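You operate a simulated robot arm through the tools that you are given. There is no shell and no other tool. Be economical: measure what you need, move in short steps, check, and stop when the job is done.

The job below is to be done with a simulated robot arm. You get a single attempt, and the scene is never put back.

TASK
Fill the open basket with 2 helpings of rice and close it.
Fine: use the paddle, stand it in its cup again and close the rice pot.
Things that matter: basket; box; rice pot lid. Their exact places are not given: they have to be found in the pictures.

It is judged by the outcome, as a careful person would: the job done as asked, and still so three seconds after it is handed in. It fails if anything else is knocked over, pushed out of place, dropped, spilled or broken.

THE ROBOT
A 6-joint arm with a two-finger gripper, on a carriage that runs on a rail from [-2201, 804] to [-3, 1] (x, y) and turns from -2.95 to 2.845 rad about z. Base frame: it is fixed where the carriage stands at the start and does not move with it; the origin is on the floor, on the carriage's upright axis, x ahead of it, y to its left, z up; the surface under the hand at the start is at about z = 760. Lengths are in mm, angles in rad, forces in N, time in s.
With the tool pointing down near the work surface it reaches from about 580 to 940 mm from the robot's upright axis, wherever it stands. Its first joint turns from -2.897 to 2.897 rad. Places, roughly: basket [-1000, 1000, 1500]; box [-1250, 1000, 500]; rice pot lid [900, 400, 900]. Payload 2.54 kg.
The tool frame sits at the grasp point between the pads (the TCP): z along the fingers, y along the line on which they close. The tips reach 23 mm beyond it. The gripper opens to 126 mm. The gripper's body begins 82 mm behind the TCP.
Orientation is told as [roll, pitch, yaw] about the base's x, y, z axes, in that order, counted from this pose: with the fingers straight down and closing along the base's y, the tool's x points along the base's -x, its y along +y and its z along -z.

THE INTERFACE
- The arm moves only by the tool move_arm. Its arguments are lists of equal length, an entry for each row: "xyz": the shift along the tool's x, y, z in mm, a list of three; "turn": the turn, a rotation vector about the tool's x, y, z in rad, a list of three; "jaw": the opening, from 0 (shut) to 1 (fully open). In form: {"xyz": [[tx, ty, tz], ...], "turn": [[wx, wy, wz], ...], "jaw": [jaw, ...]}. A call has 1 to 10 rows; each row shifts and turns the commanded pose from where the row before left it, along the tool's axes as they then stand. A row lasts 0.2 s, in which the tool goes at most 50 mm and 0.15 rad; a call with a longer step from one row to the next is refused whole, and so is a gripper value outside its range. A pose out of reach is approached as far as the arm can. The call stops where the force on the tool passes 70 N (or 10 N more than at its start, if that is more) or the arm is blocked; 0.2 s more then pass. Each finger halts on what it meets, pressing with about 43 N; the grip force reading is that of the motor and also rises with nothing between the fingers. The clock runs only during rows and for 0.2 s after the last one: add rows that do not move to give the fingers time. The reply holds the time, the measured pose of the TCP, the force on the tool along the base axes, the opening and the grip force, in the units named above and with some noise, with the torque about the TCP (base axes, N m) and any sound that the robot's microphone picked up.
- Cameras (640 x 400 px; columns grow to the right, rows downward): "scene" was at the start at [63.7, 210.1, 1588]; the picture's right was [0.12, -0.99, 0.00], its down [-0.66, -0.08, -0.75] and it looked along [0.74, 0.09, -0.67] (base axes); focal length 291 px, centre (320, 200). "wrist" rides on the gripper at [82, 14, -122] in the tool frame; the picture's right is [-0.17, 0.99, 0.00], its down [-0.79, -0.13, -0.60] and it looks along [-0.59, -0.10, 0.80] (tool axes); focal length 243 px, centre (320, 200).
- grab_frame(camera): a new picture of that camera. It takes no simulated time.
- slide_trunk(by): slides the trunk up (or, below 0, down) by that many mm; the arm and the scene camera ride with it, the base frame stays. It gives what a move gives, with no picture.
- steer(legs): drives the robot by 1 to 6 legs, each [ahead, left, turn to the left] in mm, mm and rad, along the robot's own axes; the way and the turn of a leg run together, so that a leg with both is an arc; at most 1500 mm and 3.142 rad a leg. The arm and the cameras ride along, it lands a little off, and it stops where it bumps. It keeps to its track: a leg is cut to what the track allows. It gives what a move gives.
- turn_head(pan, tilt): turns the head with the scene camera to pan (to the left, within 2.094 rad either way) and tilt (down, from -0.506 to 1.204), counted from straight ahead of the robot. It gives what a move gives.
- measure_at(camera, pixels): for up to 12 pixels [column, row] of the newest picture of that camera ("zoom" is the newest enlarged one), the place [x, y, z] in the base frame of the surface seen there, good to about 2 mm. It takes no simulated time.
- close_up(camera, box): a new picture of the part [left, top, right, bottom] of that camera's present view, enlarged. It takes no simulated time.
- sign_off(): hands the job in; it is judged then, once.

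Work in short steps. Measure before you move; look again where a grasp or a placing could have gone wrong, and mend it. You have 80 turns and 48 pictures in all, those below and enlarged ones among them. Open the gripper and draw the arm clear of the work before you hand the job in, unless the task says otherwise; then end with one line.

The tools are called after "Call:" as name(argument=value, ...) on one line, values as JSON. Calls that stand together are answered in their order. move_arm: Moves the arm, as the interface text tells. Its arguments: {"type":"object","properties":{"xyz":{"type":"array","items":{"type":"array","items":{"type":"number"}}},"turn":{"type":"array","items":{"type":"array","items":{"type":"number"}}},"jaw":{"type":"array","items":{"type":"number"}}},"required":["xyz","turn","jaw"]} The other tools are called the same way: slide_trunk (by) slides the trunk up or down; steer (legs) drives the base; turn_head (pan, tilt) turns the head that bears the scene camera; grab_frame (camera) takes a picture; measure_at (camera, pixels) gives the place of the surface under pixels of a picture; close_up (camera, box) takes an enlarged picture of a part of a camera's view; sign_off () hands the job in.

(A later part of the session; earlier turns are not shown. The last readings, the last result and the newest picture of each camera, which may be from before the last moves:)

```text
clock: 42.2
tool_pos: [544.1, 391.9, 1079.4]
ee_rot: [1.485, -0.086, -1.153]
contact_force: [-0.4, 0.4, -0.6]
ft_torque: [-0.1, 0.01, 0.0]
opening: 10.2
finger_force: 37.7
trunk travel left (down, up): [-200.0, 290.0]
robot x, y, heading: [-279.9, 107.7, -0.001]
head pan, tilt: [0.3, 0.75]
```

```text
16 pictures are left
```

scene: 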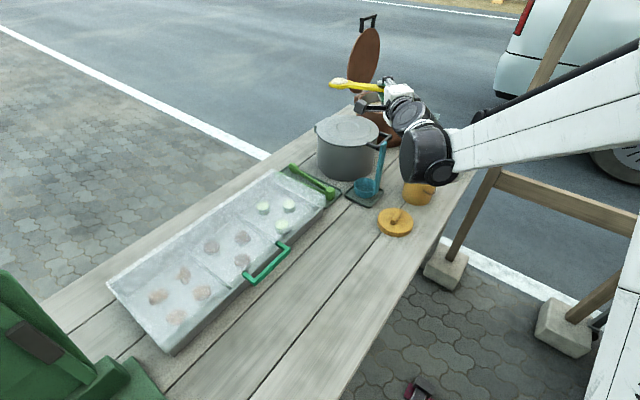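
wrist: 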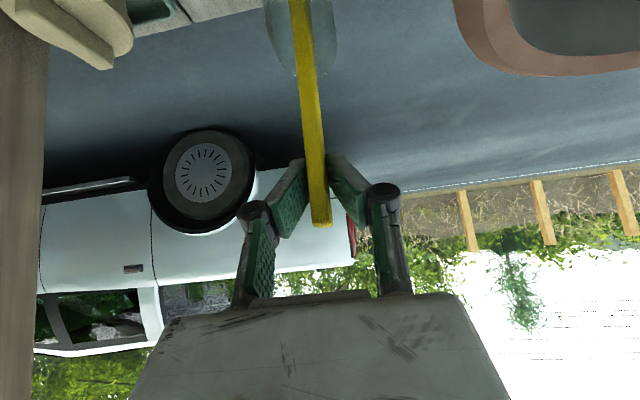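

The rice still sits on the blade at (345,83). I move across so the blade comes above the basket (centre ≈[527,239], rim z 846).

Call:
move_arm(xyz=[[-14, -2, -10.5], [-24.8, -3.8, -18.7], [-24.8, -3.8, -18.7], [-24.8, -3.8, -18.7], [-24.8, -3.8, -18.7], [-24.8, -3.8, -18.7], [-24.8, -3.8, -18.7], [-24.8, -3.8, -18.7], [-24.8, -3.8, -18.7], [-14.8, -2.2, -11.3]], turn=[[0, 0, 0], [0, 0, 0], [0, 0, 0], [0, 0, 0], [0, 0, 0], [0, 0, 0], [0, 0, 0], [0, 0, 0], [0, 0, 0], [0, 0, 0]], jaw=[0, 0, 0, 0, 0, 0, 0, 0, 0, 0])

Call:
turn_head(pan=0.1, tilt=0.6)

Call:
close_up(camera="scene", box=[220, 60, 460, 260])

```text
clock: 44.4
tool_pos: [477.5, 112.8, 1078.2]
ee_rot: [1.485, -0.087, -1.154]
contact_force: [0.1, 0.2, -1.1]
ft_torque: [-0.15, 0.04, 0.01]
opening: 10.2
finger_force: 37.8
trunk travel left (down, up): [-200.0, 290.0]
robot x, y, heading: [-275.4, 103.3, 0.002]
head pan, tilt: [0.3, 0.75]
```

```text
clock: 45.1
tool_pos: [478.2, 113.0, 1076.4]
ee_rot: [1.486, -0.087, -1.155]
contact_force: [-0.4, 0.0, -0.1]
ft_torque: [-0.13, 0.03, -0.02]
opening: 9.9
finger_force: 37.5
trunk travel left (down, up): [-200.0, 290.0]
robot x, y, heading: [-281.6, 99.9, 0.005]
head pan, tilt: [0.099, 0.6]
```

```text
2.00 times, centred on (340, 160) of scene
```

zoom: 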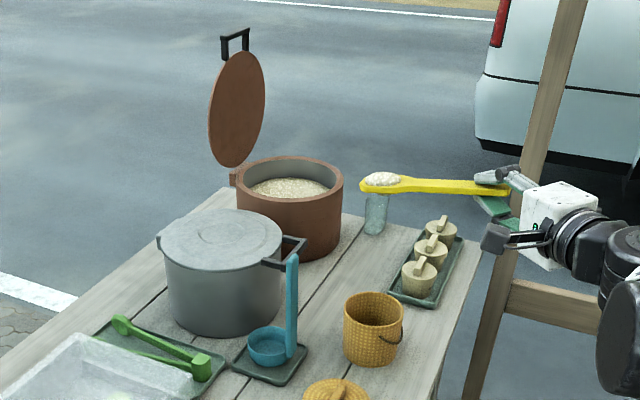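

Rice at (383,180) of the enlargement; I measure it against the basket rim.

Call:
measure_at(camera="zoom", pixels=[[383, 180], [364, 187], [400, 180], [440, 184], [345, 304], [402, 308], [373, 294], [373, 320], [373, 310], [397, 342], [374, 300]])

```text
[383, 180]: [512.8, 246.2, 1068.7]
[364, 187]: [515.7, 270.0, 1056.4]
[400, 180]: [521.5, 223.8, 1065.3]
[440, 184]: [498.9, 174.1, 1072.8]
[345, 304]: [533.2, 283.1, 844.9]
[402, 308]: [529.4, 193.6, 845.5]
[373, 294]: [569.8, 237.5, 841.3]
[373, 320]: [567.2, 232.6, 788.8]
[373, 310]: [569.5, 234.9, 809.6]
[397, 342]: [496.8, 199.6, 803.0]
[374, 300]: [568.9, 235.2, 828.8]
```

I lower the blade to just above the rim, then (next) roll it down into the basket so the rice slides off inside.

Call:
move_arm(xyz=[[-1, -16, 0.5], [-2.1, -36, 1.2], [-2.1, -36, 1.2], [-2.1, -36, 1.2], [-1.5, -25, 1], [-0.5, -10.5, 0.3]], turn=[[0, 0, 0], [0, 0, 0], [0, 0, 0], [0, 0, 0], [0, 0, 0], [0, 0, 0]], jaw=[0, 0, 0, 0, 0, 0])

Call:
close_up(camera="scene", box=[280, 120, 480, 280])

```text
clock: 46.5
tool_pos: [480.1, 87.5, 920.4]
ee_rot: [1.487, -0.087, -1.155]
contact_force: [-0.2, 0.6, -1.7]
ft_torque: [-0.05, 0.04, 0.01]
opening: 10.0
finger_force: 37.3
trunk travel left (down, up): [-200.0, 290.0]
robot x, y, heading: [-282.3, 101.3, -0.003]
head pan, tilt: [0.099, 0.6]
```

```text
2.50 times, centred on (380, 200) of scene
```

zoom: 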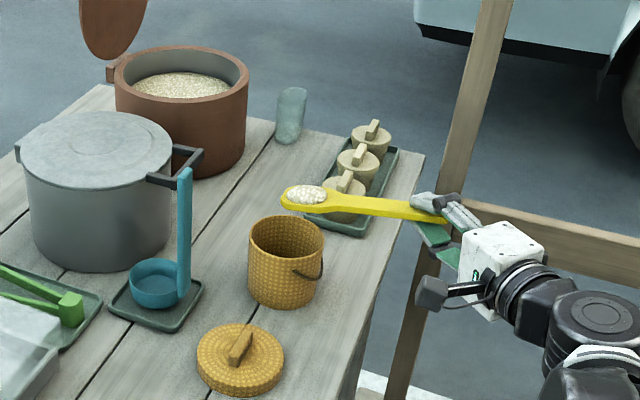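

I check the rice's place over the basket before tipping.

Call:
measure_at(camera="zoom", pixels=[[305, 193], [283, 198], [325, 198], [287, 218], [252, 235], [322, 235]])

```text
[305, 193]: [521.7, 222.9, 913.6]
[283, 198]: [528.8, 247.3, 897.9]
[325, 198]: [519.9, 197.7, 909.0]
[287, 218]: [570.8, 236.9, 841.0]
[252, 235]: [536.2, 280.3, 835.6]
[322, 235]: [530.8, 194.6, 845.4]
```

Tip at [529,247], rice centre ≈[524,222] — sliding towards the tip it will land centrally. I roll it down.

Call:
move_arm(xyz=[[1.8, 16.2, 1.8], [2.6, 16.4, 2.6], [3.5, 15.9, 3.5], [5.1, 14.7, 5.1], [6, 15.7, 6], [7.7, 15.4, 7.7], [8.5, 17, 8.5], [9, 18.6, 9], [8.1, 20.7, 8.1], [0, 0, 0]], turn=[[0.106, 0, -0.106], [0.106, 0, -0.106], [0.106, 0, -0.106], [0.106, 0, -0.106], [0.106, 0, -0.106], [0.106, 0, -0.106], [0.106, 0, -0.106], [0.106, 0, -0.106], [0.106, 0, -0.106], [0, 0, 0]], jaw=[0, 0, 0, 0, 0, 0, 0, 0, 0, 0])

Call:
close_up(camera="scene", box=[280, 120, 480, 280])

```text
clock: 48.7
tool_pos: [530.0, 217.6, 969.2]
ee_rot: [0.139, -0.782, -0.472]
contact_force: [0.2, 0.6, -1.8]
ft_torque: [-0.03, -0.01, -0.02]
opening: 10.4
finger_force: 36.4
trunk travel left (down, up): [-200.0, 290.0]
robot x, y, heading: [-285.8, 100.4, 0.009]
head pan, tilt: [0.099, 0.6]
```

```text
2.50 times, centred on (380, 200) of scene
```

zoom: 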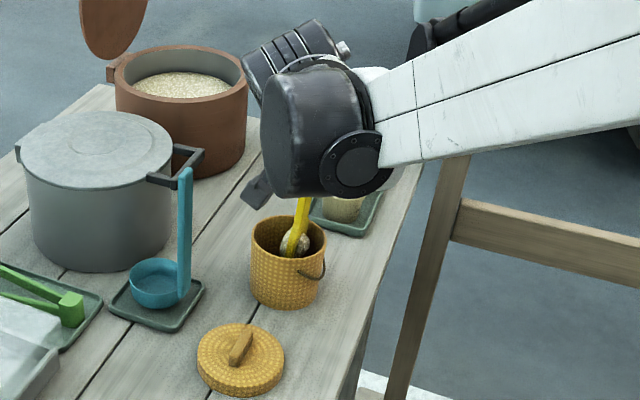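

The rice may still cling to the blade; I look closer.

Call:
close_up(camera="scene", box=[335, 190, 395, 250])

```text
6.67 times, centred on (365, 220) of scene
```

zoom: 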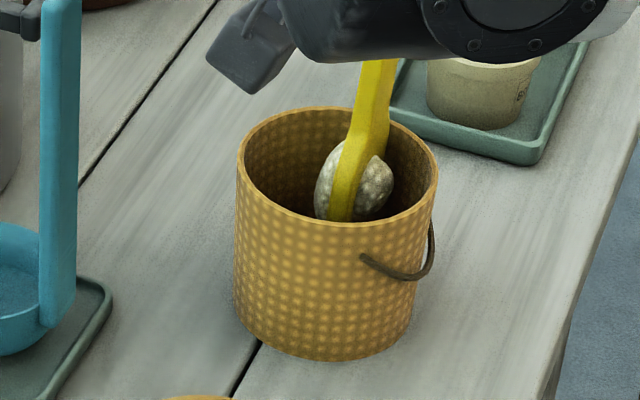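

The lump clings round the blade. I tip the blade past vertical (rice side down) about its tip within the basket, and pause.

Call:
move_arm(xyz=[[1.3, 23.1, 1.3], [1.3, 23.2, 1.3], [-1.5, 22, -1.5], [-1.5, 22, -1.5], [0, 0, 0], [0, 0, 0], [0, 0, 0]], turn=[[0.106, 0, -0.106], [0.106, 0, -0.106], [0.106, 0, -0.106], [0.106, 0, -0.106], [0, 0, 0], [0, 0, 0], [0, 0, 0]], jaw=[0, 0, 0, 0, 0, 0, 0])

Call:
close_up(camera="scene", box=[325, 170, 405, 250])

```text
clock: 50.3
tool_pos: [563.6, 301.4, 957.8]
ee_rot: [-0.656, -0.672, 0.075]
contact_force: [-0.9, 1.3, -0.2]
ft_torque: [0.04, 0.01, -0.01]
opening: 10.1
finger_force: 37.1
trunk travel left (down, up): [-200.0, 290.0]
robot x, y, heading: [-283.8, 97.8, -0.001]
head pan, tilt: [0.099, 0.6]
```

```text
5.00 times, centred on (365, 210) of scene
```

zoom: 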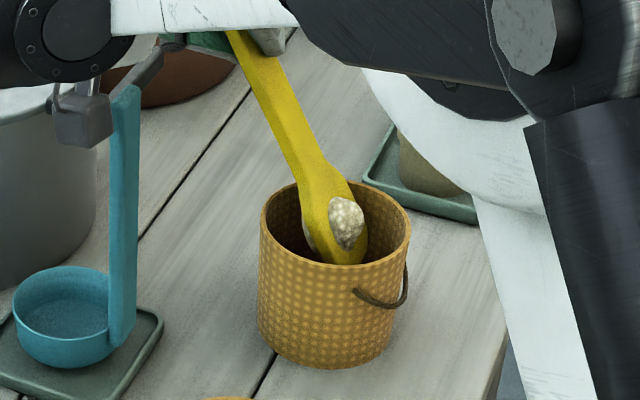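

Still clinging. I dip deeper towards the basket floor with a small shake, rise, and will then turn the blade further over.

Call:
move_arm(xyz=[[4.9, -18.3, 4.9], [5.3, -19.6, 5.3], [13.2, 3.8, 13.2], [-1.7, 11.8, -1.7], [3.4, -23.6, 3.4], [-1.7, 11.8, -1.7], [0, 0, 0], [-20.8, -6, -20.8], [-20.8, -6, -20.8]], turn=[[-0.106, 0, 0.106], [-0.106, 0, 0.106], [0, 0, 0], [0, 0, 0], [0, 0, 0], [0, 0, 0], [0, 0, 0], [0, 0, 0], [0, 0, 0]], jaw=[0, 0, 0, 0, 0, 0, 0, 0, 0])

Call:
close_up(camera="scene", box=[325, 170, 405, 250])

```text
clock: 52.3
tool_pos: [547.3, 265.0, 1000.4]
ee_rot: [-0.276, -0.768, -0.176]
contact_force: [0.2, 0.5, -1.5]
ft_torque: [-0.03, 0.0, -0.04]
opening: 10.0
finger_force: 37.4
trunk travel left (down, up): [-200.0, 290.0]
robot x, y, heading: [-281.4, 104.1, -0.0]
head pan, tilt: [0.099, 0.6]
```

```text
5.00 times, centred on (365, 210) of scene
```

zoom: 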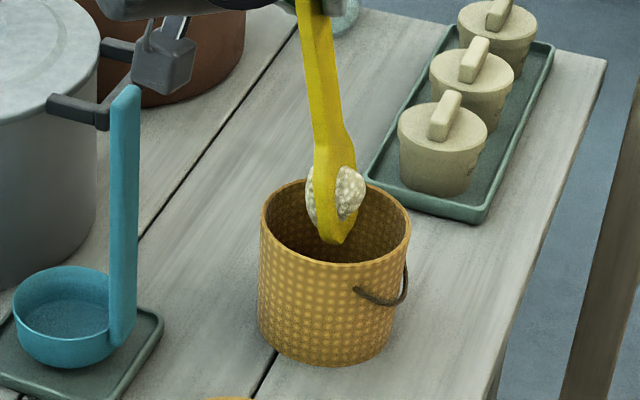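

Still on. Now I invert further (blade face down to ~60° past vertical) just above the rim.

Call:
move_arm(xyz=[[-4.1, 18, -4.1], [-3.7, 17, -3.7], [-3.3, 16.1, -3.3], [-2.8, 15.5, -2.8], [-2.1, 15, -2.1], [-1.5, 14.5, -1.5], [0, 0, 0], [0, 0, 0]], turn=[[0.0997, 0, -0.0997], [0.0997, 0, -0.0997], [0.0997, 0, -0.0997], [0.0997, 0, -0.0997], [0.0997, 0, -0.0997], [0.0997, 0, -0.0997], [0, 0, 0], [0, 0, 0]], jaw=[0, 0, 0, 0, 0, 0, 0, 0])

Call:
close_up(camera="scene", box=[325, 160, 405, 240])

```text
clock: 54.1
tool_pos: [580.8, 347.2, 975.9]
ee_rot: [-1.183, -0.365, 0.343]
contact_force: [-0.1, -0.5, -1.8]
ft_torque: [0.08, -0.05, 0.01]
opening: 10.0
finger_force: 37.3
trunk travel left (down, up): [-200.0, 290.0]
robot x, y, heading: [-281.6, 104.4, -0.002]
head pan, tilt: [0.099, 0.6]
```

```text
5.00 times, centred on (365, 200) of scene
```

zoom: 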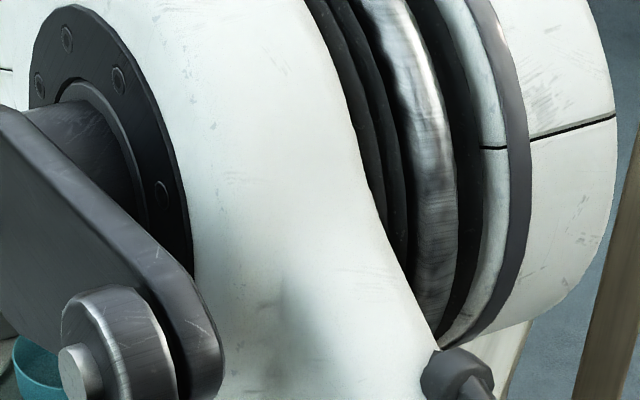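

The arm blocks the view; the wrist camera should see the blade.

Call:
grab_frame(camera="wrist")

```text
8 pictures are left
```

wrist: 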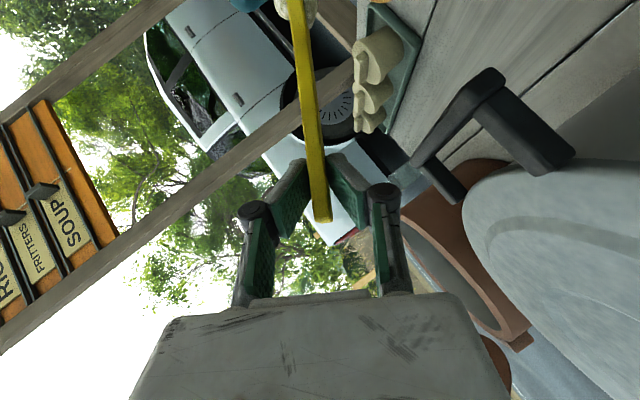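

A pale lump still seems to be at the blade (290,10); I measure those pixels.

Call:
measure_at(camera="wrist", pixels=[[284, 10], [308, 10], [296, 5], [278, 5], [313, 15]])

```text
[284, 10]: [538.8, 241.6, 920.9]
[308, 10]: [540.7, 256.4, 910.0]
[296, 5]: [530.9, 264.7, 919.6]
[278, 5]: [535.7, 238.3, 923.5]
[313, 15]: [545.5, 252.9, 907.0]
```

The lump clings even face-down, so it needs to be knocked or wiped off. I bring the blade upright again and down into the basket.

Call:
move_arm(xyz=[[0.5, -20.6, 0.5], [0.5, -20.6, 0.5], [0.5, -20.6, 0.5], [0.5, -20.6, 0.5], [0.5, -20.6, 0.5], [0.5, -20.6, 0.5], [0.5, -20.6, 0.5], [29, 2, 29], [29, 2, 29]], turn=[[-0.1, 0, 0.1], [-0.1, 0, 0.1], [-0.1, 0, 0.1], [-0.1, 0, 0.1], [-0.1, 0, 0.1], [-0.1, 0, 0.1], [-0.1, 0, 0.1], [0, 0, 0], [0, 0, 0]], jaw=[0, 0, 0, 0, 0, 0, 0, 0, 0])

```text
clock: 56.1
tool_pos: [540.0, 239.1, 968.6]
ee_rot: [-0.074, -0.785, -0.318]
contact_force: [0.7, -1.8, -0.6]
ft_torque: [0.06, 0.01, 0.03]
opening: 10.4
finger_force: 37.1
trunk travel left (down, up): [-200.0, 290.0]
robot x, y, heading: [-281.0, 101.7, 0.001]
head pan, tilt: [0.099, 0.6]
```

Tip is at z≈804 in the basket. I jerk it up and down twice, then lower gently onto the floor.

Call:
move_arm(xyz=[[-30, 0, -30], [30, 0, 30], [-30, 0, -30], [30, 0, 30], [14, 0, 14], [7, 0, 7], [4, 0, 4], [3, 0, 3], [2, 0, 2]], turn=[[0, 0, 0], [0, 0, 0], [0, 0, 0], [0, 0, 0], [0, 0, 0], [0, 0, 0], [0, 0, 0], [0, 0, 0], [0, 0, 0]], jaw=[0, 0, 0, 0, 0, 0, 0, 0, 0])

```text
clock: 58.1
tool_pos: [537.1, 238.0, 929.3]
ee_rot: [-0.074, -0.789, -0.317]
contact_force: [3.1, -0.3, 34.7]
ft_torque: [-0.19, -0.52, 0.02]
opening: 10.3
finger_force: 37.4
trunk travel left (down, up): [-200.0, 290.0]
robot x, y, heading: [-282.6, 105.3, -0.001]
head pan, tilt: [0.099, 0.6]
```

Firm floor contact (35 N). I ease up 65 mm and look whether the rice has come off.

Call:
move_arm(xyz=[[-2, 0, -2], [-14, 0, -14], [-30, 0, -30]], turn=[[0, 0, 0], [0, 0, 0], [0, 0, 0]], jaw=[0, 0, 0])

Call:
close_up(camera="scene", box=[325, 170, 405, 250])

```text
clock: 58.9
tool_pos: [539.8, 241.3, 991.9]
ee_rot: [-0.076, -0.785, -0.318]
contact_force: [0.3, 0.6, -1.3]
ft_torque: [-0.02, -0.01, 0.0]
opening: 10.1
finger_force: 36.9
trunk travel left (down, up): [-200.0, 290.0]
robot x, y, heading: [-283.0, 103.3, 0.005]
head pan, tilt: [0.099, 0.6]
```

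```text
5.00 times, centred on (365, 210) of scene
```

zoom: 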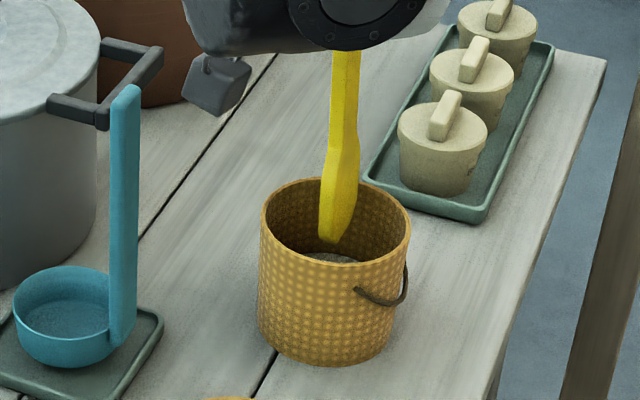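

The helping is in the basket and the blade is clean. I lift clear, shift towards +n, straighten the roll, and drive back to the rail's end for the second scoop.

Call:
move_arm(xyz=[[-24.7, 0, -24.7], [-24.7, 0, -24.7], [-24.7, 12, -24.7], [-24.7, 28, -24.7], [0, 30, 0], [0, 30, 0]], turn=[[0, 0, 0], [0, 0, 0], [0, 0, 0], [0, 0, 0], [-0.019, 0, 0.019], [-0.019, 0, 0.019]], jaw=[0, 0, 0, 0, 0, 0])

Call:
steer(legs=[[141, -51.5, 0], [141, -51.5, 0]])

```text
clock: 60.3
tool_pos: [576.4, 343.6, 1126.7]
ee_rot: [-0.001, -0.788, -0.37]
contact_force: [0.9, 0.2, -0.4]
ft_torque: [-0.01, -0.01, 0.0]
opening: 10.2
finger_force: 37.4
trunk travel left (down, up): [-200.0, 290.0]
robot x, y, heading: [-282.2, 101.8, 0.0]
head pan, tilt: [0.099, 0.6]
```

```text
clock: 62.6
tool_pos: [858.1, 240.7, 1127.6]
ee_rot: [0.001, -0.787, -0.371]
contact_force: [-0.3, 0.5, -0.9]
ft_torque: [-0.03, -0.02, -0.02]
opening: 10.1
finger_force: 37.7
trunk travel left (down, up): [-200.0, 290.0]
robot x, y, heading: [2.2, 1.7, 0.002]
head pan, tilt: [0.099, 0.6]
```

Over to the same dip point and down 35 mm into the rice.

Call:
move_arm(xyz=[[11.1, 34.4, -11.1], [11.1, 34.4, -11.1], [11.1, 34.4, -11.1], [0, 0, 0], [23.8, 0, 23.8], [23.8, 0, 23.8], [23.8, 0, 23.8], [23.8, 0, 23.8]], turn=[[0, 0, 0], [0, 0, 0], [0, 0, 0], [0, 0, 0], [0, 0, 0], [0, 0, 0], [0, 0, 0], [0, 0, 0]], jaw=[0, 0, 0, 0, 0, 0, 0, 0])

Call:
move_arm(xyz=[[3.4, -7.7, 3.4], [3.2, -7.9, 3.2], [2.6, -8.5, 2.6], [2.5, -9.9, 2.5], [0.8, -9.6, 0.8], [-1.6, -10, -1.6], [-3.4, -8.3, -3.4], [-4.9, -3.2, -4.9], [-6.4, 3.6, -6.4], [-5.6, 22.6, -5.6]], turn=[[-0.106, 0, 0.106], [-0.106, 0, 0.106], [-0.106, 0, 0.106], [-0.106, 0, 0.106], [-0.106, 0, 0.106], [-0.106, 0, 0.106], [-0.106, 0, 0.106], [-0.106, 0, 0.106], [-0.106, 0, 0.106], [-0.071, 0, 0.071]], jaw=[0, 0, 0, 0, 0, 0, 0, 0, 0, 0])

Call:
move_arm(xyz=[[-1, 12, -1], [-2, 23.6, -2], [-2, 23.6, -2], [-2, 23.6, -2], [-1, 12, -1]], turn=[[0, 0, 0], [0, 0, 0], [0, 0, 0], [0, 0, 0], [0, 0, 0]], jaw=[0, 0, 0, 0, 0])

Call:
steer(legs=[[-141, 51.5, 0], [-141, 51.5, 0]])

```text
clock: 64.4
tool_pos: [852.3, 351.1, 992.9]
ee_rot: [-0.001, -0.788, -0.371]
contact_force: [-1.1, 0.2, 0.2]
ft_torque: [0.04, 0.01, 0.08]
opening: 10.3
finger_force: 37.1
trunk travel left (down, up): [-200.0, 290.0]
robot x, y, heading: [-0.2, 0.7, 0.002]
head pan, tilt: [0.099, 0.6]
```

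```text
clock: 66.6
tool_pos: [826.4, 286.4, 984.3]
ee_rot: [1.485, -0.089, -1.154]
contact_force: [0.2, 0.0, -1.8]
ft_torque: [-0.07, 0.0, -0.01]
opening: 10.2
finger_force: 37.2
trunk travel left (down, up): [-200.0, 290.0]
robot x, y, heading: [0.8, 1.9, 0.005]
head pan, tilt: [0.099, 0.6]
```

```text
clock: 67.8
tool_pos: [825.7, 288.5, 1080.2]
ee_rot: [1.487, -0.087, -1.151]
contact_force: [0.2, 1.4, -1.3]
ft_torque: [-0.06, 0.02, 0.03]
opening: 10.2
finger_force: 37.1
trunk travel left (down, up): [-200.0, 290.0]
robot x, y, heading: [0.8, 0.2, -0.0]
head pan, tilt: [0.099, 0.6]
```

```text
clock: 70.2
tool_pos: [546.9, 390.2, 1080.8]
ee_rot: [1.485, -0.088, -1.153]
contact_force: [-0.4, -0.6, -1.9]
ft_torque: [-0.06, 0.02, 0.02]
opening: 10.2
finger_force: 36.8
trunk travel left (down, up): [-200.0, 290.0]
robot x, y, heading: [-278.4, 102.9, 0.001]
head pan, tilt: [0.099, 0.6]
```

Same path as before: across to the basket; then one picture to confirm the load.

Call:
move_arm(xyz=[[-14, -2, -10.5], [-24.8, -3.8, -18.7], [-24.8, -3.8, -18.7], [-24.8, -3.8, -18.7], [-24.8, -3.8, -18.7], [-24.8, -3.8, -18.7], [-24.8, -3.8, -18.7], [-24.8, -3.8, -18.7], [-24.8, -3.8, -18.7], [-14.8, -2.2, -11.3]], turn=[[0, 0, 0], [0, 0, 0], [0, 0, 0], [0, 0, 0], [0, 0, 0], [0, 0, 0], [0, 0, 0], [0, 0, 0], [0, 0, 0], [0, 0, 0]], jaw=[0, 0, 0, 0, 0, 0, 0, 0, 0, 0])

Call:
move_arm(xyz=[[-1, -16, 0.5], [-1.5, -36, 0.6], [-1.5, -36, 0.6], [-1.5, -36, 0.6], [-1, -25, 0.5], [-0.5, -10.5, 0.3]], turn=[[0, 0, 0], [0, 0, 0], [0, 0, 0], [0, 0, 0], [0, 0, 0], [0, 0, 0]], jaw=[0, 0, 0, 0, 0, 0])

Call:
close_up(camera="scene", box=[280, 120, 480, 280])

```text
clock: 72.4
tool_pos: [479.0, 110.3, 1080.1]
ee_rot: [1.485, -0.088, -1.151]
contact_force: [0.1, 0.1, -1.0]
ft_torque: [-0.07, 0.03, 0.02]
opening: 10.2
finger_force: 36.9
trunk travel left (down, up): [-200.0, 290.0]
robot x, y, heading: [-278.5, 102.5, 0.002]
head pan, tilt: [0.099, 0.6]
```

```text
clock: 73.8
tool_pos: [477.7, 89.1, 921.6]
ee_rot: [1.485, -0.086, -1.153]
contact_force: [-0.2, 0.9, -0.8]
ft_torque: [-0.04, 0.03, 0.02]
opening: 10.0
finger_force: 37.1
trunk travel left (down, up): [-200.0, 290.0]
robot x, y, heading: [-277.3, 97.3, 0.0]
head pan, tilt: [0.099, 0.6]
```

```text
2.50 times, centred on (380, 200) of scene
```

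zoom: 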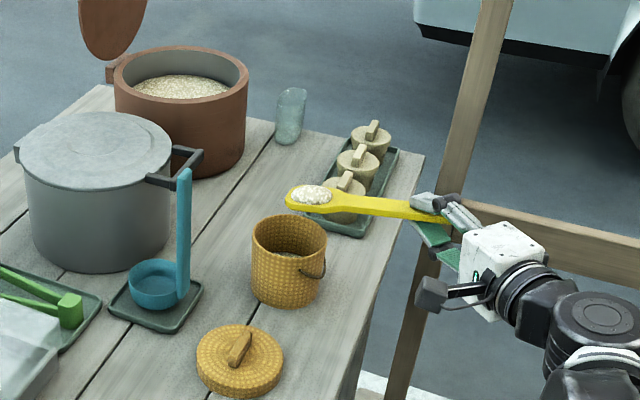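

A second full load is on the blade. I roll it down into the basket as before.

Call:
move_arm(xyz=[[1.8, 16.2, 1.8], [2.6, 16.4, 2.6], [3.5, 15.9, 3.5], [5.1, 14.7, 5.1], [6, 15.7, 6], [7.7, 15.4, 7.7], [8.5, 17, 8.5], [9, 18.6, 9], [8.1, 20.7, 8.1], [1.3, 22, 1.3]], turn=[[0.106, 0, -0.106], [0.106, 0, -0.106], [0.106, 0, -0.106], [0.106, 0, -0.106], [0.106, 0, -0.106], [0.106, 0, -0.106], [0.106, 0, -0.106], [0.106, 0, -0.106], [0.106, 0, -0.106], [0.106, 0, -0.106]], jaw=[0, 0, 0, 0, 0, 0, 0, 0, 0, 0])

Call:
move_arm(xyz=[[-30, 0, -30], [30, 0, 30], [-30, 0, -30], [30, 0, 30], [14, 0, 14], [6, 0, 6], [3, 0, 3], [2, 0, 2]], turn=[[0, 0, 0], [0, 0, 0], [0, 0, 0], [0, 0, 0], [0, 0, 0], [0, 0, 0], [0, 0, 0], [0, 0, 0]], jaw=[0, 0, 0, 0, 0, 0, 0, 0])

```text
clock: 76.0
tool_pos: [536.8, 236.4, 971.3]
ee_rot: [-0.073, -0.787, -0.323]
contact_force: [0.1, 0.2, -0.1]
ft_torque: [0.02, 0.02, 0.02]
opening: 10.1
finger_force: 37.5
trunk travel left (down, up): [-200.0, 290.0]
robot x, y, heading: [-279.0, 104.6, 0.006]
head pan, tilt: [0.099, 0.6]
```

```text
clock: 77.8
tool_pos: [538.2, 236.2, 933.7]
ee_rot: [-0.07, -0.787, -0.32]
contact_force: [0.2, -0.4, -0.6]
ft_torque: [0.02, 0.0, -0.01]
opening: 10.0
finger_force: 37.3
trunk travel left (down, up): [-200.0, 290.0]
robot x, y, heading: [-281.0, 95.9, 0.002]
head pan, tilt: [0.099, 0.6]
```

Not quite on the floor yet; I press 6 mm further, then ease up and look.

Call:
move_arm(xyz=[[2, 0, 2], [1.5, 0, 1.5], [1, 0, 1]], turn=[[0, 0, 0], [0, 0, 0], [0, 0, 0]], jaw=[0, 0, 0])

Call:
move_arm(xyz=[[-2, 0, -2], [-16, 0, -16], [-28, 0, -28]], turn=[[0, 0, 0], [0, 0, 0], [0, 0, 0]], jaw=[0, 0, 0])

Call:
close_up(camera="scene", box=[325, 170, 405, 270])

```text
clock: 78.6
tool_pos: [535.7, 235.4, 931.0]
ee_rot: [-0.07, -0.789, -0.322]
contact_force: [2.7, 0.9, 34.3]
ft_torque: [-0.18, -0.47, -0.01]
opening: 10.3
finger_force: 37.8
trunk travel left (down, up): [-200.0, 290.0]
robot x, y, heading: [-278.5, 99.3, 0.001]
head pan, tilt: [0.099, 0.6]
```

```text
clock: 79.4
tool_pos: [539.1, 239.0, 991.8]
ee_rot: [-0.069, -0.786, -0.32]
contact_force: [0.7, 0.2, -0.6]
ft_torque: [0.05, -0.01, 0.02]
opening: 10.2
finger_force: 37.1
trunk travel left (down, up): [-200.0, 290.0]
robot x, y, heading: [-280.8, 102.6, -0.001]
head pan, tilt: [0.099, 0.6]
```

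```text
4.00 times, centred on (365, 220) of scene
```

zoom: 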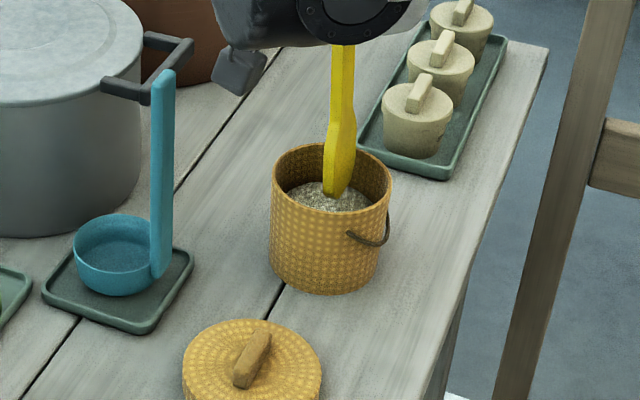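

Two helpings are in and the blade is clean. I measure basket rim, lid and knob from this picture, and lift clear for the way back to the cup.

Call:
measure_at(camera="zoom", pixels=[[273, 178], [391, 184], [345, 148], [300, 210], [262, 340], [243, 375], [252, 362], [186, 370], [318, 365], [255, 324], [225, 390], [290, 340]])

Call:
move_arm(xyz=[[-24.7, 0, -24.7], [-24.7, 0, -24.7], [-24.7, 12, -24.7], [-24.7, 28, -24.7], [0, 30, 0], [0, 30, 0]], turn=[[0, 0, 0], [0, 0, 0], [0, 0, 0], [0, 0, 0], [-0.018, 0, 0.018], [-0.018, 0, 0.018]], jaw=[0, 0, 0, 0, 0, 0])

Call:
steer(legs=[[141, -51.5, 0], [143, -52, 0]])

```text
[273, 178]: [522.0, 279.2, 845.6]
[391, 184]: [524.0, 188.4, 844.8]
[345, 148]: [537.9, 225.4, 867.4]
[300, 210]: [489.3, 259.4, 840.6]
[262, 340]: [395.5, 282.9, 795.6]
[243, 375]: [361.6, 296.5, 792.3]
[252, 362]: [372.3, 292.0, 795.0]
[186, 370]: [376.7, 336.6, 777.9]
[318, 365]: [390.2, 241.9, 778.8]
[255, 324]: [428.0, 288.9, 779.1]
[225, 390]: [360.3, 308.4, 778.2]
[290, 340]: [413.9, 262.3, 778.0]
```

```text
clock: 80.8
tool_pos: [576.7, 339.5, 1128.8]
ee_rot: [0.002, -0.787, -0.37]
contact_force: [-0.3, 1.1, -0.5]
ft_torque: [0.01, -0.01, -0.01]
opening: 10.2
finger_force: 37.5
trunk travel left (down, up): [-200.0, 290.0]
robot x, y, heading: [-277.7, 104.2, -0.001]
head pan, tilt: [0.099, 0.6]
```

```text
clock: 83.1
tool_pos: [856.3, 238.4, 1128.4]
ee_rot: [0.001, -0.787, -0.369]
contact_force: [-1.0, -0.3, -1.0]
ft_torque: [-0.05, 0.0, 0.0]
opening: 10.2
finger_force: 37.9
trunk travel left (down, up): [-200.0, 290.0]
robot x, y, heading: [2.8, -2.2, 0.01]
head pan, tilt: [0.099, 0.6]
```

Back at the rail's end. I line the paddle up over its cup (TCP target [937.5,215.3]) at safe height.

Call:
move_arm(xyz=[[-19.8, 2.6, 19.8], [-19.8, 2.6, 19.8], [-19.8, 2.6, 19.8], [0, 0, 0], [0, 0, 0]], turn=[[0, 0, 0], [0, 0, 0], [0, 0, 0], [0, 0, 0], [0, 0, 0]], jaw=[0, 0, 0, 0, 0])

Call:
turn_head(pan=0.2, tilt=0.7)

Call:
close_up(camera="scene", box=[300, 20, 460, 200])

```text
clock: 84.3
tool_pos: [938.9, 214.7, 1130.4]
ee_rot: [0.001, -0.788, -0.369]
contact_force: [-0.1, 0.4, -0.5]
ft_torque: [0.02, 0.03, 0.0]
opening: 9.9
finger_force: 37.5
trunk travel left (down, up): [-200.0, 290.0]
robot x, y, heading: [-0.9, 1.7, 0.0]
head pan, tilt: [0.099, 0.6]
```

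```text
clock: 85.0
tool_pos: [937.8, 215.5, 1129.9]
ee_rot: [0.002, -0.787, -0.369]
contact_force: [0.0, 0.8, -0.3]
ft_torque: [0.03, 0.02, -0.03]
opening: 10.2
finger_force: 37.2
trunk travel left (down, up): [-200.0, 290.0]
robot x, y, heading: [0.1, -1.6, 0.005]
head pan, tilt: [0.201, 0.7]
```

```text
2.22 times, centred on (380, 110) of scene
```

zoom: 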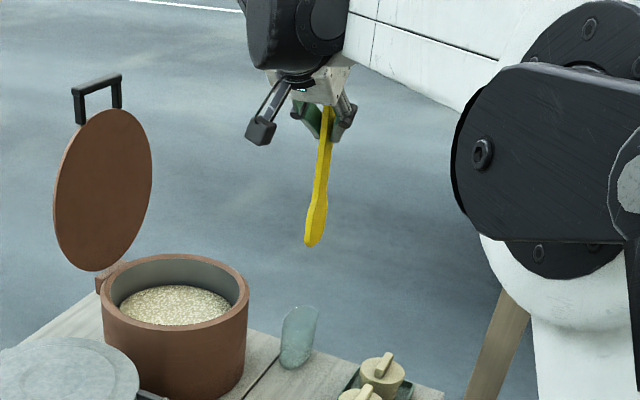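

Cup in place. I measure paddle tip, cup rim and the open lid's handle bar from this view.

Call:
measure_at(camera="zoom", pixels=[[313, 242], [310, 215], [325, 180], [283, 320], [316, 312], [292, 365], [100, 79], [76, 90], [118, 77], [80, 110], [120, 100], [100, 140]])

```text
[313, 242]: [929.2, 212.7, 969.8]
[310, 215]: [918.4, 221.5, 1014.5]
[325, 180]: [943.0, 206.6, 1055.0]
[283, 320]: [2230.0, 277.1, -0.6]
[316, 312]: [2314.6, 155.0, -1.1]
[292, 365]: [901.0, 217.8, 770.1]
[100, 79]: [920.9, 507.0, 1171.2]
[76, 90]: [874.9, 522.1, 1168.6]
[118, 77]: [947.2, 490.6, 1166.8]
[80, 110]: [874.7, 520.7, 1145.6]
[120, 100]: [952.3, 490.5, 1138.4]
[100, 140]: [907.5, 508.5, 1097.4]
```

The paddle hangs just as it came out (tip [929,213,970]). I lower it into the cup, slowing at the end.

Call:
move_arm(xyz=[[24.7, 0, 24.7], [24.7, 0, 24.7], [24.7, 0, 24.7], [24.7, 0, 24.7], [17, 0, 17], [10, 0, 10], [5, 0, 5], [0, 0, 0]], turn=[[0, 0, 0], [0, 0, 0], [0, 0, 0], [0, 0, 0], [0, 0, 0], [0, 0, 0], [0, 0, 0], [0, 0, 0]], jaw=[0, 0, 0, 0, 0, 0, 0, 0])

```text
clock: 86.8
tool_pos: [937.3, 215.3, 943.3]
ee_rot: [0.0, -0.787, -0.37]
contact_force: [0.0, 0.8, 0.1]
ft_torque: [-0.01, 0.0, -0.04]
opening: 9.9
finger_force: 37.5
trunk travel left (down, up): [-200.0, 290.0]
robot x, y, heading: [1.6, 1.8, 0.006]
head pan, tilt: [0.201, 0.7]
```

No resistance; I lower the last 3 mm, open, and withdraw back along the fingers.

Call:
move_arm(xyz=[[1.5, 0, 1.5], [0.7, 0, 0.7], [0, 0, 0], [0, 0, 0], [0, 0, -20], [0, 0, -40], [0, 0, -45]], turn=[[0, 0, 0], [0, 0, 0], [0, 0, 0], [0, 0, 0], [0, 0, 0], [0, 0, 0], [0, 0, 0]], jaw=[0, 0, 0.25, 0.5, 0.5, 0.5, 0.5])

```text
clock: 88.4
tool_pos: [870.0, 241.4, 1015.4]
ee_rot: [0.003, -0.787, -0.37]
contact_force: [0.2, 0.3, -1.4]
ft_torque: [-0.03, 0.0, 0.02]
opening: 62.9
finger_force: 0.1
trunk travel left (down, up): [-200.0, 290.0]
robot x, y, heading: [0.6, -4.6, 0.003]
head pan, tilt: [0.201, 0.7]
```

Paddle released. Now the pot lid: it stands upright with its bar at about [912,506,1164]. I rise and reorient the hand as for the opening.

Call:
move_arm(xyz=[[-28.3, 0, -28.3], [-28.3, 0, -28.3], [-28.3, 0, -28.3], [-28.3, 0, -28.3], [-28.3, 0, -28.3], [0, 0, 0], [0, 0, 0], [0, 0, 0], [0, 0, 0], [0, 0, 0]], turn=[[0, 0, 0], [0, 0, 0], [0, 0, 0], [0, 0, 0], [0, 0, 0], [0, 0.131, 0], [0, 0.131, 0], [0, 0.131, 0], [0, 0.131, 0], [0, 0.131, 0]], jaw=[0.5, 0.5, 0.5, 0.5, 0.5, 0.5, 0.5, 0.5, 0.5, 0.5])

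Call:
move_arm(xyz=[[0, 0, 0], [0, 0, 0], [0, 0, 0], [0, 0, 0], [0, 0, 0], [0, 0, 0], [0, 0, 0], [0, 0, 0], [0, 0, 0], [0, 0, 0]], turn=[[0, 0.132, 0], [0, 0, 0.11], [0, 0, 0.11], [0, 0, 0.11], [-0.1425, 0, 0], [-0.1425, 0, 0], [-0.1425, 0, 0], [-0.1425, 0, 0], [-0.1425, 0, 0], [-0.1425, 0, 0]], jaw=[0.4, 0.4, 0.4, 0.4, 0.4, 0.4, 0.4, 0.4, 0.4, 0.4])

Call:
move_arm(xyz=[[0, 0, 0], [0, 0, 0], [27.7, 10, 26], [27.7, 10, 26], [27.7, 10, 26], [27.7, 10, 26], [27.7, 10, 26], [0, 0, 0]], turn=[[-0.1425, 0, 0], [-0.1425, 0, 0], [0, 0, 0], [0, 0, 0], [0, 0, 0], [0, 0, 0], [0, 0, 0], [0, 0, 0]], jaw=[0.4, 0.4, 0.4, 0.4, 0.4, 0.4, 0.4, 0.4])

```text
clock: 90.6
tool_pos: [851.2, 236.9, 1200.6]
ee_rot: [0.002, -0.129, -0.367]
contact_force: [0.7, 0.3, 0.0]
ft_torque: [-0.08, 0.05, 0.0]
opening: 63.0
finger_force: 0.1
out of reach, approached as far as the arm can: row 10
trunk travel left (down, up): [-200.0, 290.0]
robot x, y, heading: [-0.6, -0.2, 0.005]
head pan, tilt: [0.201, 0.7]
```

```text
clock: 92.8
tool_pos: [830.5, 231.1, 1191.7]
ee_rot: [0.857, -0.002, -0.699]
contact_force: [-0.3, 0.8, -0.3]
ft_torque: [0.03, 0.02, 0.06]
opening: 50.3
finger_force: 0.0
out of reach, approached as far as the arm can: row 1
trunk travel left (down, up): [-200.0, 290.0]
robot x, y, heading: [-2.4, -2.3, 0.002]
head pan, tilt: [0.201, 0.7]
```

```text
clock: 94.6
tool_pos: [814.6, 426.6, 1182.9]
ee_rot: [1.14, 0.001, -0.701]
contact_force: [0.0, 0.3, 0.4]
ft_torque: [-0.01, -0.02, -0.03]
opening: 50.4
finger_force: 0.0
trunk travel left (down, up): [-200.0, 290.0]
robot x, y, heading: [-2.3, -1.6, 0.008]
head pan, tilt: [0.201, 0.7]
```

I align with the bar and slide the narrowed jaws (33 mm) over it.

Call:
move_arm(xyz=[[-23.4, 34, 15], [0, 0, 0], [0, 0, 30], [0, 0, 30], [0, 0, 25], [0, 0, 20]], turn=[[0, 0, 0], [0, 0, 0], [0, 0, 0], [0, 0, 0], [0, 0, 0], [0, 0, 0]], jaw=[0.26, 0.26, 0.26, 0.26, 0.26, 0.26])

Call:
grab_frame(camera="wrist")

```text
clock: 96.0
tool_pos: [908.7, 506.4, 1163.9]
ee_rot: [1.142, 0.001, -0.698]
contact_force: [-5.4, 2.4, 12.3]
ft_torque: [0.23, -0.27, 0.18]
opening: 37.9
finger_force: 2.0
trunk travel left (down, up): [-200.0, 290.0]
robot x, y, heading: [2.2, -0.3, 0.002]
head pan, tilt: [0.201, 0.7]
```

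```text
3 pictures are left
```

wrist: 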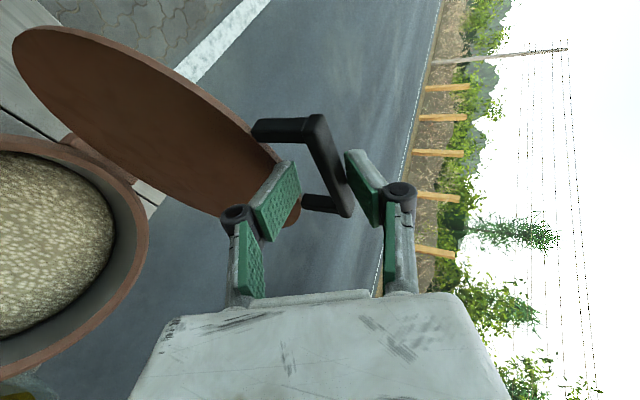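

The lower finger seems to bear on the lid's edge (12 N up). I measure bar, lid edge and fingertips.

Call:
measure_at(camera="wrist", pixels=[[325, 150], [345, 200], [318, 125], [280, 165], [296, 185], [358, 165], [285, 220], [322, 200], [335, 165], [270, 150]])

```text
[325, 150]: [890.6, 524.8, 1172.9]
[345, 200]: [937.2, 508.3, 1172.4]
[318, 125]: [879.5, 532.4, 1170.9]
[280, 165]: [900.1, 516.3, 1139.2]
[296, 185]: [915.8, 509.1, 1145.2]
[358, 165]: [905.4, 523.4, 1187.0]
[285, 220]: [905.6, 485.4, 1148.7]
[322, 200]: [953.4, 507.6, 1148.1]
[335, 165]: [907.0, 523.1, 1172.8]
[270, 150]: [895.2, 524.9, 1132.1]
```

Bar centre is now ≈[910,520,1171]; the jaws sit ~8 mm low. I raise, level the fingers a bit, and slide on.

Call:
move_arm(xyz=[[0, 4, -4], [0, 5, 0], [0, 0, 8], [0, 0, 10], [0, 0, 6]], turn=[[0, 0, 0], [-0.15, 0, 0], [0, 0, 0], [0, 0, 0], [0, 0, 0]], jaw=[0.26, 0.26, 0.26, 0.26, 0.26])

```text
clock: 97.2
tool_pos: [926.9, 522.8, 1166.3]
ee_rot: [1.289, 0.0, -0.7]
contact_force: [-0.6, -0.2, -0.2]
ft_torque: [-0.01, -0.01, 0.01]
opening: 32.8
finger_force: 0.1
trunk travel left (down, up): [-200.0, 290.0]
robot x, y, heading: [-1.2, -1.3, 0.004]
head pan, tilt: [0.201, 0.7]
```

No force now: the bar lies in the jaws. I clamp it and begin pulling the lid forward, turning the hand with it.

Call:
move_arm(xyz=[[0, 3, -3], [0, 0, 0], [0, 0, 0], [-9.1, -8.1, -25.2], [-9, -8.2, -25.1], [-8.8, -8.5, -25]], turn=[[0, 0, 0], [0, 0, 0], [0, 0, 0], [-0.105, 0, 0], [-0.105, 0, 0], [-0.105, 0, 0]], jaw=[0.1, 0, 0, 0, 0, 0])

```text
clock: 98.6
tool_pos: [895.9, 444.9, 1158.5]
ee_rot: [1.606, 0.001, -0.699]
contact_force: [4.5, 0.1, -4.6]
ft_torque: [-0.02, 0.26, -0.11]
opening: 8.8
finger_force: 36.3
trunk travel left (down, up): [-200.0, 290.0]
robot x, y, heading: [0.3, 3.1, 0.003]
head pan, tilt: [0.201, 0.7]
```

Gripped (8.8 mm) and following. I pull on to about 60°, then loosen to a cage.

Call:
move_arm(xyz=[[-8.5, -8.6, -25.1], [-8.2, -8.7, -25.3], [0, 0, 0], [0, 0, 0]], turn=[[-0.105, 0, 0], [-0.105, 0, 0], [0, 0, 0], [0, 0, 0]], jaw=[0, 0, 0.18, 0.18])

```text
clock: 99.6
tool_pos: [879.7, 395.9, 1135.9]
ee_rot: [1.815, 0.0, -0.699]
contact_force: [-0.3, 0.9, -4.0]
ft_torque: [0.2, -0.02, -0.02]
opening: 23.6
finger_force: 0.4
trunk travel left (down, up): [-200.0, 290.0]
robot x, y, heading: [-0.5, 0.9, 0.002]
head pan, tilt: [0.201, 0.7]
```

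The lid's weight rests on the lower finger. I lower it along the arc.

Call:
move_arm(xyz=[[-7.5, -8.6, -24.7], [-6.9, -11.8, -23], [-6.4, -15.2, -21.6], [-5.8, -18.3, -19.4], [-5.1, -20.8, -16.8], [-4.2, -22.6, -13.7]], turn=[[0.0365, 0, 0], [0.0365, 0, 0], [0.0365, 0, 0], [0.0365, 0, 0], [0.0365, 0, 0], [0.0365, 0, 0]], jaw=[0.18, 0.18, 0.18, 0.18, 0.18, 0.18])

Call:
move_arm(xyz=[[-3.5, -24.8, -10.7], [-2.6, -26.1, -7.3], [-1.7, -26.5, -3.7], [-0.8, -22, -0.2], [0, -6, 0]], turn=[[0.0365, 0, 0], [0.0365, 0, 0], [0.0365, 0, 0], [0.0365, 0, 0], [0, 0, 0]], jaw=[0.18, 0.18, 0.18, 0.18, 0.18])

```text
clock: 100.7
tool_pos: [851.8, 328.8, 1059.1]
ee_rot: [1.66, 0.001, -0.691]
contact_force: [33.5, 25.7, -20.7]
ft_torque: [1.43, -1.37, 0.73]
opening: 30.0
finger_force: 5.5
trunk travel left (down, up): [-200.0, 290.0]
robot x, y, heading: [-2.6, -2.1, 0.005]
head pan, tilt: [0.201, 0.7]
stopped in row 5: the force on the tool passed its limit at 76 N (the readings are from after the stop); the commanded pose is now the measured one
```

```text
clock: 101.7
tool_pos: [844.9, 307.4, 972.1]
ee_rot: [1.532, 0.0, -0.691]
contact_force: [22.0, 9.0, 22.3]
ft_torque: [4.53, -5.29, 3.21]
opening: 10.5
finger_force: 0.0
trunk travel left (down, up): [-200.0, 290.0]
robot x, y, heading: [1.4, -0.6, 0.012]
head pan, tilt: [0.201, 0.7]
stopped in row 5: the force on the tool passed its limit at 76 N (the readings are from after the stop); the commanded pose is now the measured one
```

It jammed on the way. I stop and look.

Call:
close_up(camera="scene", box=[290, 60, 450, 200])

```text
2.86 times, centred on (370, 130) of scene
```

zoom: 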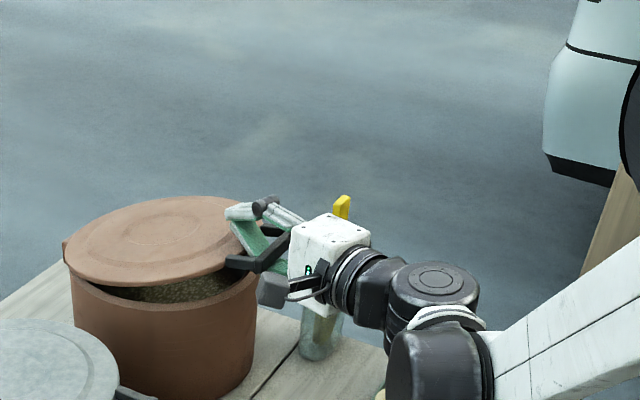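

The lid is ~15° open with the fingers too deep over its rim. I open the jaws a little and draw back so the bar is again at the pads.

Call:
move_arm(xyz=[[0, 0, -8], [0, 0, -10], [0, 0, -12], [0, 0, 0]], turn=[[0, 0, 0], [0, 0, 0], [0, 0, 0], [0, 0, 0]], jaw=[0.22, 0.25, 0.25, 0.25])

```text
clock: 102.1
tool_pos: [843.6, 307.1, 971.1]
ee_rot: [1.534, 0.001, -0.689]
contact_force: [39.8, 16.8, 17.2]
ft_torque: [4.63, -4.79, 4.35]
opening: 10.8
finger_force: 0.0
trunk travel left (down, up): [-200.0, 290.0]
robot x, y, heading: [2.5, 2.6, 0.006]
head pan, tilt: [0.201, 0.7]
stopped in row 1: the force on the tool passed its limit at 81 N (the readings are from after the stop); the commanded pose is now the measured one
```

Pulling back catches on the bar. I relax by moving up in small steps and read the force.

Call:
move_arm(xyz=[[0, 4, 5], [0, 6, 0], [0, 6, 0]], turn=[[0, 0, 0], [0, 0, 0], [0, 0, 0]], jaw=[0.08, 0.08, 0.08])

```text
clock: 102.9
tool_pos: [845.4, 308.4, 986.8]
ee_rot: [1.531, -0.002, -0.69]
contact_force: [6.4, 8.0, 4.8]
ft_torque: [2.1, -0.66, 1.5]
opening: 11.5
finger_force: 0.0
trunk travel left (down, up): [-200.0, 290.0]
robot x, y, heading: [1.1, -0.6, 0.008]
head pan, tilt: [0.201, 0.7]
```

Easing. A bit more up.

Call:
move_arm(xyz=[[0, 6, 2], [0, 6, 2], [0, 6, 0]], turn=[[0, 0, 0], [0, 0, 0], [0, 0, 0]], jaw=[0.08, 0.08, 0.08])

```text
clock: 103.7
tool_pos: [845.2, 315.5, 1003.5]
ee_rot: [1.53, -0.003, -0.688]
contact_force: [-7.2, 11.4, -1.4]
ft_torque: [0.58, -0.79, 0.34]
opening: 13.9
finger_force: 0.1
trunk travel left (down, up): [-200.0, 290.0]
robot x, y, heading: [-0.3, 0.7, 0.008]
head pan, tilt: [0.201, 0.7]
```

Something is between the fingers now; I give a little more opening and try a small pull back.

Call:
move_arm(xyz=[[-3, 0, 0], [0, 0, -5], [0, 0, -5]], turn=[[0, 0, 0], [0, 0, 0], [0, 0, 0]], jaw=[0.2, 0.2, 0.2])

```text
clock: 104.5
tool_pos: [846.7, 314.2, 1003.7]
ee_rot: [1.527, -0.003, -0.679]
contact_force: [36.1, 23.4, -5.5]
ft_torque: [1.72, -2.81, 2.5]
opening: 24.9
finger_force: 0.1
trunk travel left (down, up): [-200.0, 290.0]
robot x, y, heading: [2.4, -0.2, 0.011]
head pan, tilt: [0.201, 0.7]
stopped in row 3: the force on the tool passed its limit at 75 N (the readings are from after the stop); the commanded pose is now the measured one
```

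The bar has slipped behind the pads, so the jaws must open wider to let it out. I ease forward, open to 63 mm, then draw back.

Call:
move_arm(xyz=[[0, 0, 6], [0, 0, 0], [0, 0, 0], [0, 0, 0]], turn=[[0, 0, 0], [0, 0, 0], [0, 0, 0], [0, 0, 0]], jaw=[0.3, 0.45, 0.5, 0.5])

```text
clock: 105.5
tool_pos: [846.7, 315.5, 1005.0]
ee_rot: [1.533, -0.004, -0.683]
contact_force: [5.8, 4.2, 13.5]
ft_torque: [2.47, -4.23, 1.61]
opening: 38.8
finger_force: 0.1
trunk travel left (down, up): [-200.0, 290.0]
robot x, y, heading: [1.4, 1.7, 0.009]
head pan, tilt: [0.201, 0.7]
```

The lower finger runs through the loop and over the lid's top, so it must come out with the lid more upright. I lift the lid back to ~55° keeping the hand level.

Call:
move_arm(xyz=[[3.9, 21.5, 10.5], [4.5, 20.5, 12.4], [5.3, 18.9, 14.7], [5.9, 17.2, 16.4], [6.4, 15.3, 18]], turn=[[0, 0, 0], [0, 0, 0], [0, 0, 0], [0, 0, 0], [0, 0, 0]], jaw=[0.28, 0.28, 0.28, 0.28, 0.28])

```text
clock: 106.7
tool_pos: [873.8, 385.4, 1101.5]
ee_rot: [1.539, -0.001, -0.685]
contact_force: [-13.8, -39.2, 39.2]
ft_torque: [-2.39, 1.3, 0.52]
opening: 53.2
finger_force: 0.0
trunk travel left (down, up): [-200.0, 290.0]
robot x, y, heading: [2.7, -2.2, 0.007]
head pan, tilt: [0.201, 0.7]
```

The force now pushes the hand backward, so I draw straight back in small steps.

Call:
move_arm(xyz=[[0, 0, -8], [0, 0, -8], [0, 0, -8]], turn=[[0, 0, 0], [0, 0, 0], [0, 0, 0]], jaw=[0.42, 0.45, 0.45])

```text
clock: 107.5
tool_pos: [858.8, 375.8, 1097.3]
ee_rot: [1.533, -0.002, -0.681]
contact_force: [-5.2, -2.0, 1.8]
ft_torque: [-0.05, 0.09, -0.05]
opening: 73.7
finger_force: 0.0
trunk travel left (down, up): [-200.0, 290.0]
robot x, y, heading: [-0.5, 1.4, 0.014]
head pan, tilt: [0.201, 0.7]
```

Nearly free. I withdraw fully, rise, close the fingers and come forward above the bar, ready to press the lid down from above.

Call:
move_arm(xyz=[[0, 0, -20], [0, 0, -35], [0, 0, -35], [0, 0, 0]], turn=[[0, 0, 0], [0, 0, 0], [0, 0, 0], [0, 0, 0]], jaw=[0.45, 0.45, 0.45, 0.45])

Call:
move_arm(xyz=[[0, 45, 0], [0, 45, 0], [0, 0, 0], [0, 0, 45], [0, 0, 45]], turn=[[0, 0, 0], [0, 0, 0], [0, 0, 0], [0, 0, 0], [0, 0, 0]], jaw=[0.3, 0.1, 0, 0, 0])

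Call:
close_up(camera="scene", box=[270, 40, 450, 220])

```text
clock: 108.0
tool_pos: [844.1, 350.1, 1095.0]
ee_rot: [1.528, -0.006, -0.68]
contact_force: [14.2, 3.9, -6.5]
ft_torque: [0.42, -0.75, 0.27]
opening: 59.4
finger_force: 0.7
trunk travel left (down, up): [-200.0, 290.0]
robot x, y, heading: [1.5, -0.5, 0.01]
head pan, tilt: [0.201, 0.7]
stopped in row 2: the force on the tool passed its limit at 126 N (the readings are from after the stop); the commanded pose is now the measured one
```

```text
clock: 109.2
tool_pos: [901.2, 422.1, 1183.7]
ee_rot: [1.532, -0.005, -0.684]
contact_force: [-0.7, -0.6, 0.8]
ft_torque: [-0.02, 0.01, 0.0]
opening: 0.1
finger_force: 28.0
trunk travel left (down, up): [-200.0, 290.0]
robot x, y, heading: [2.0, -0.4, 0.008]
head pan, tilt: [0.201, 0.7]
```

```text
2.22 times, centred on (360, 130) of scene
```

zoom: 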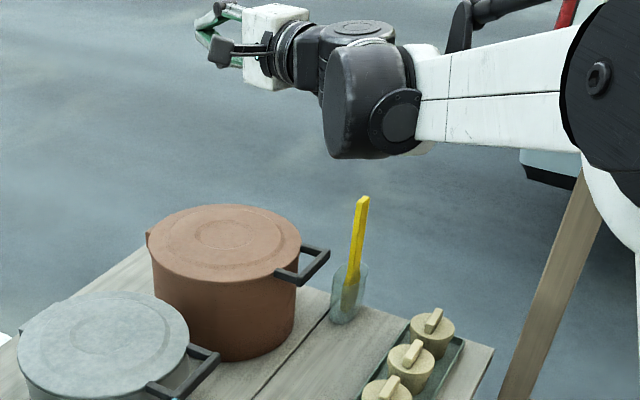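

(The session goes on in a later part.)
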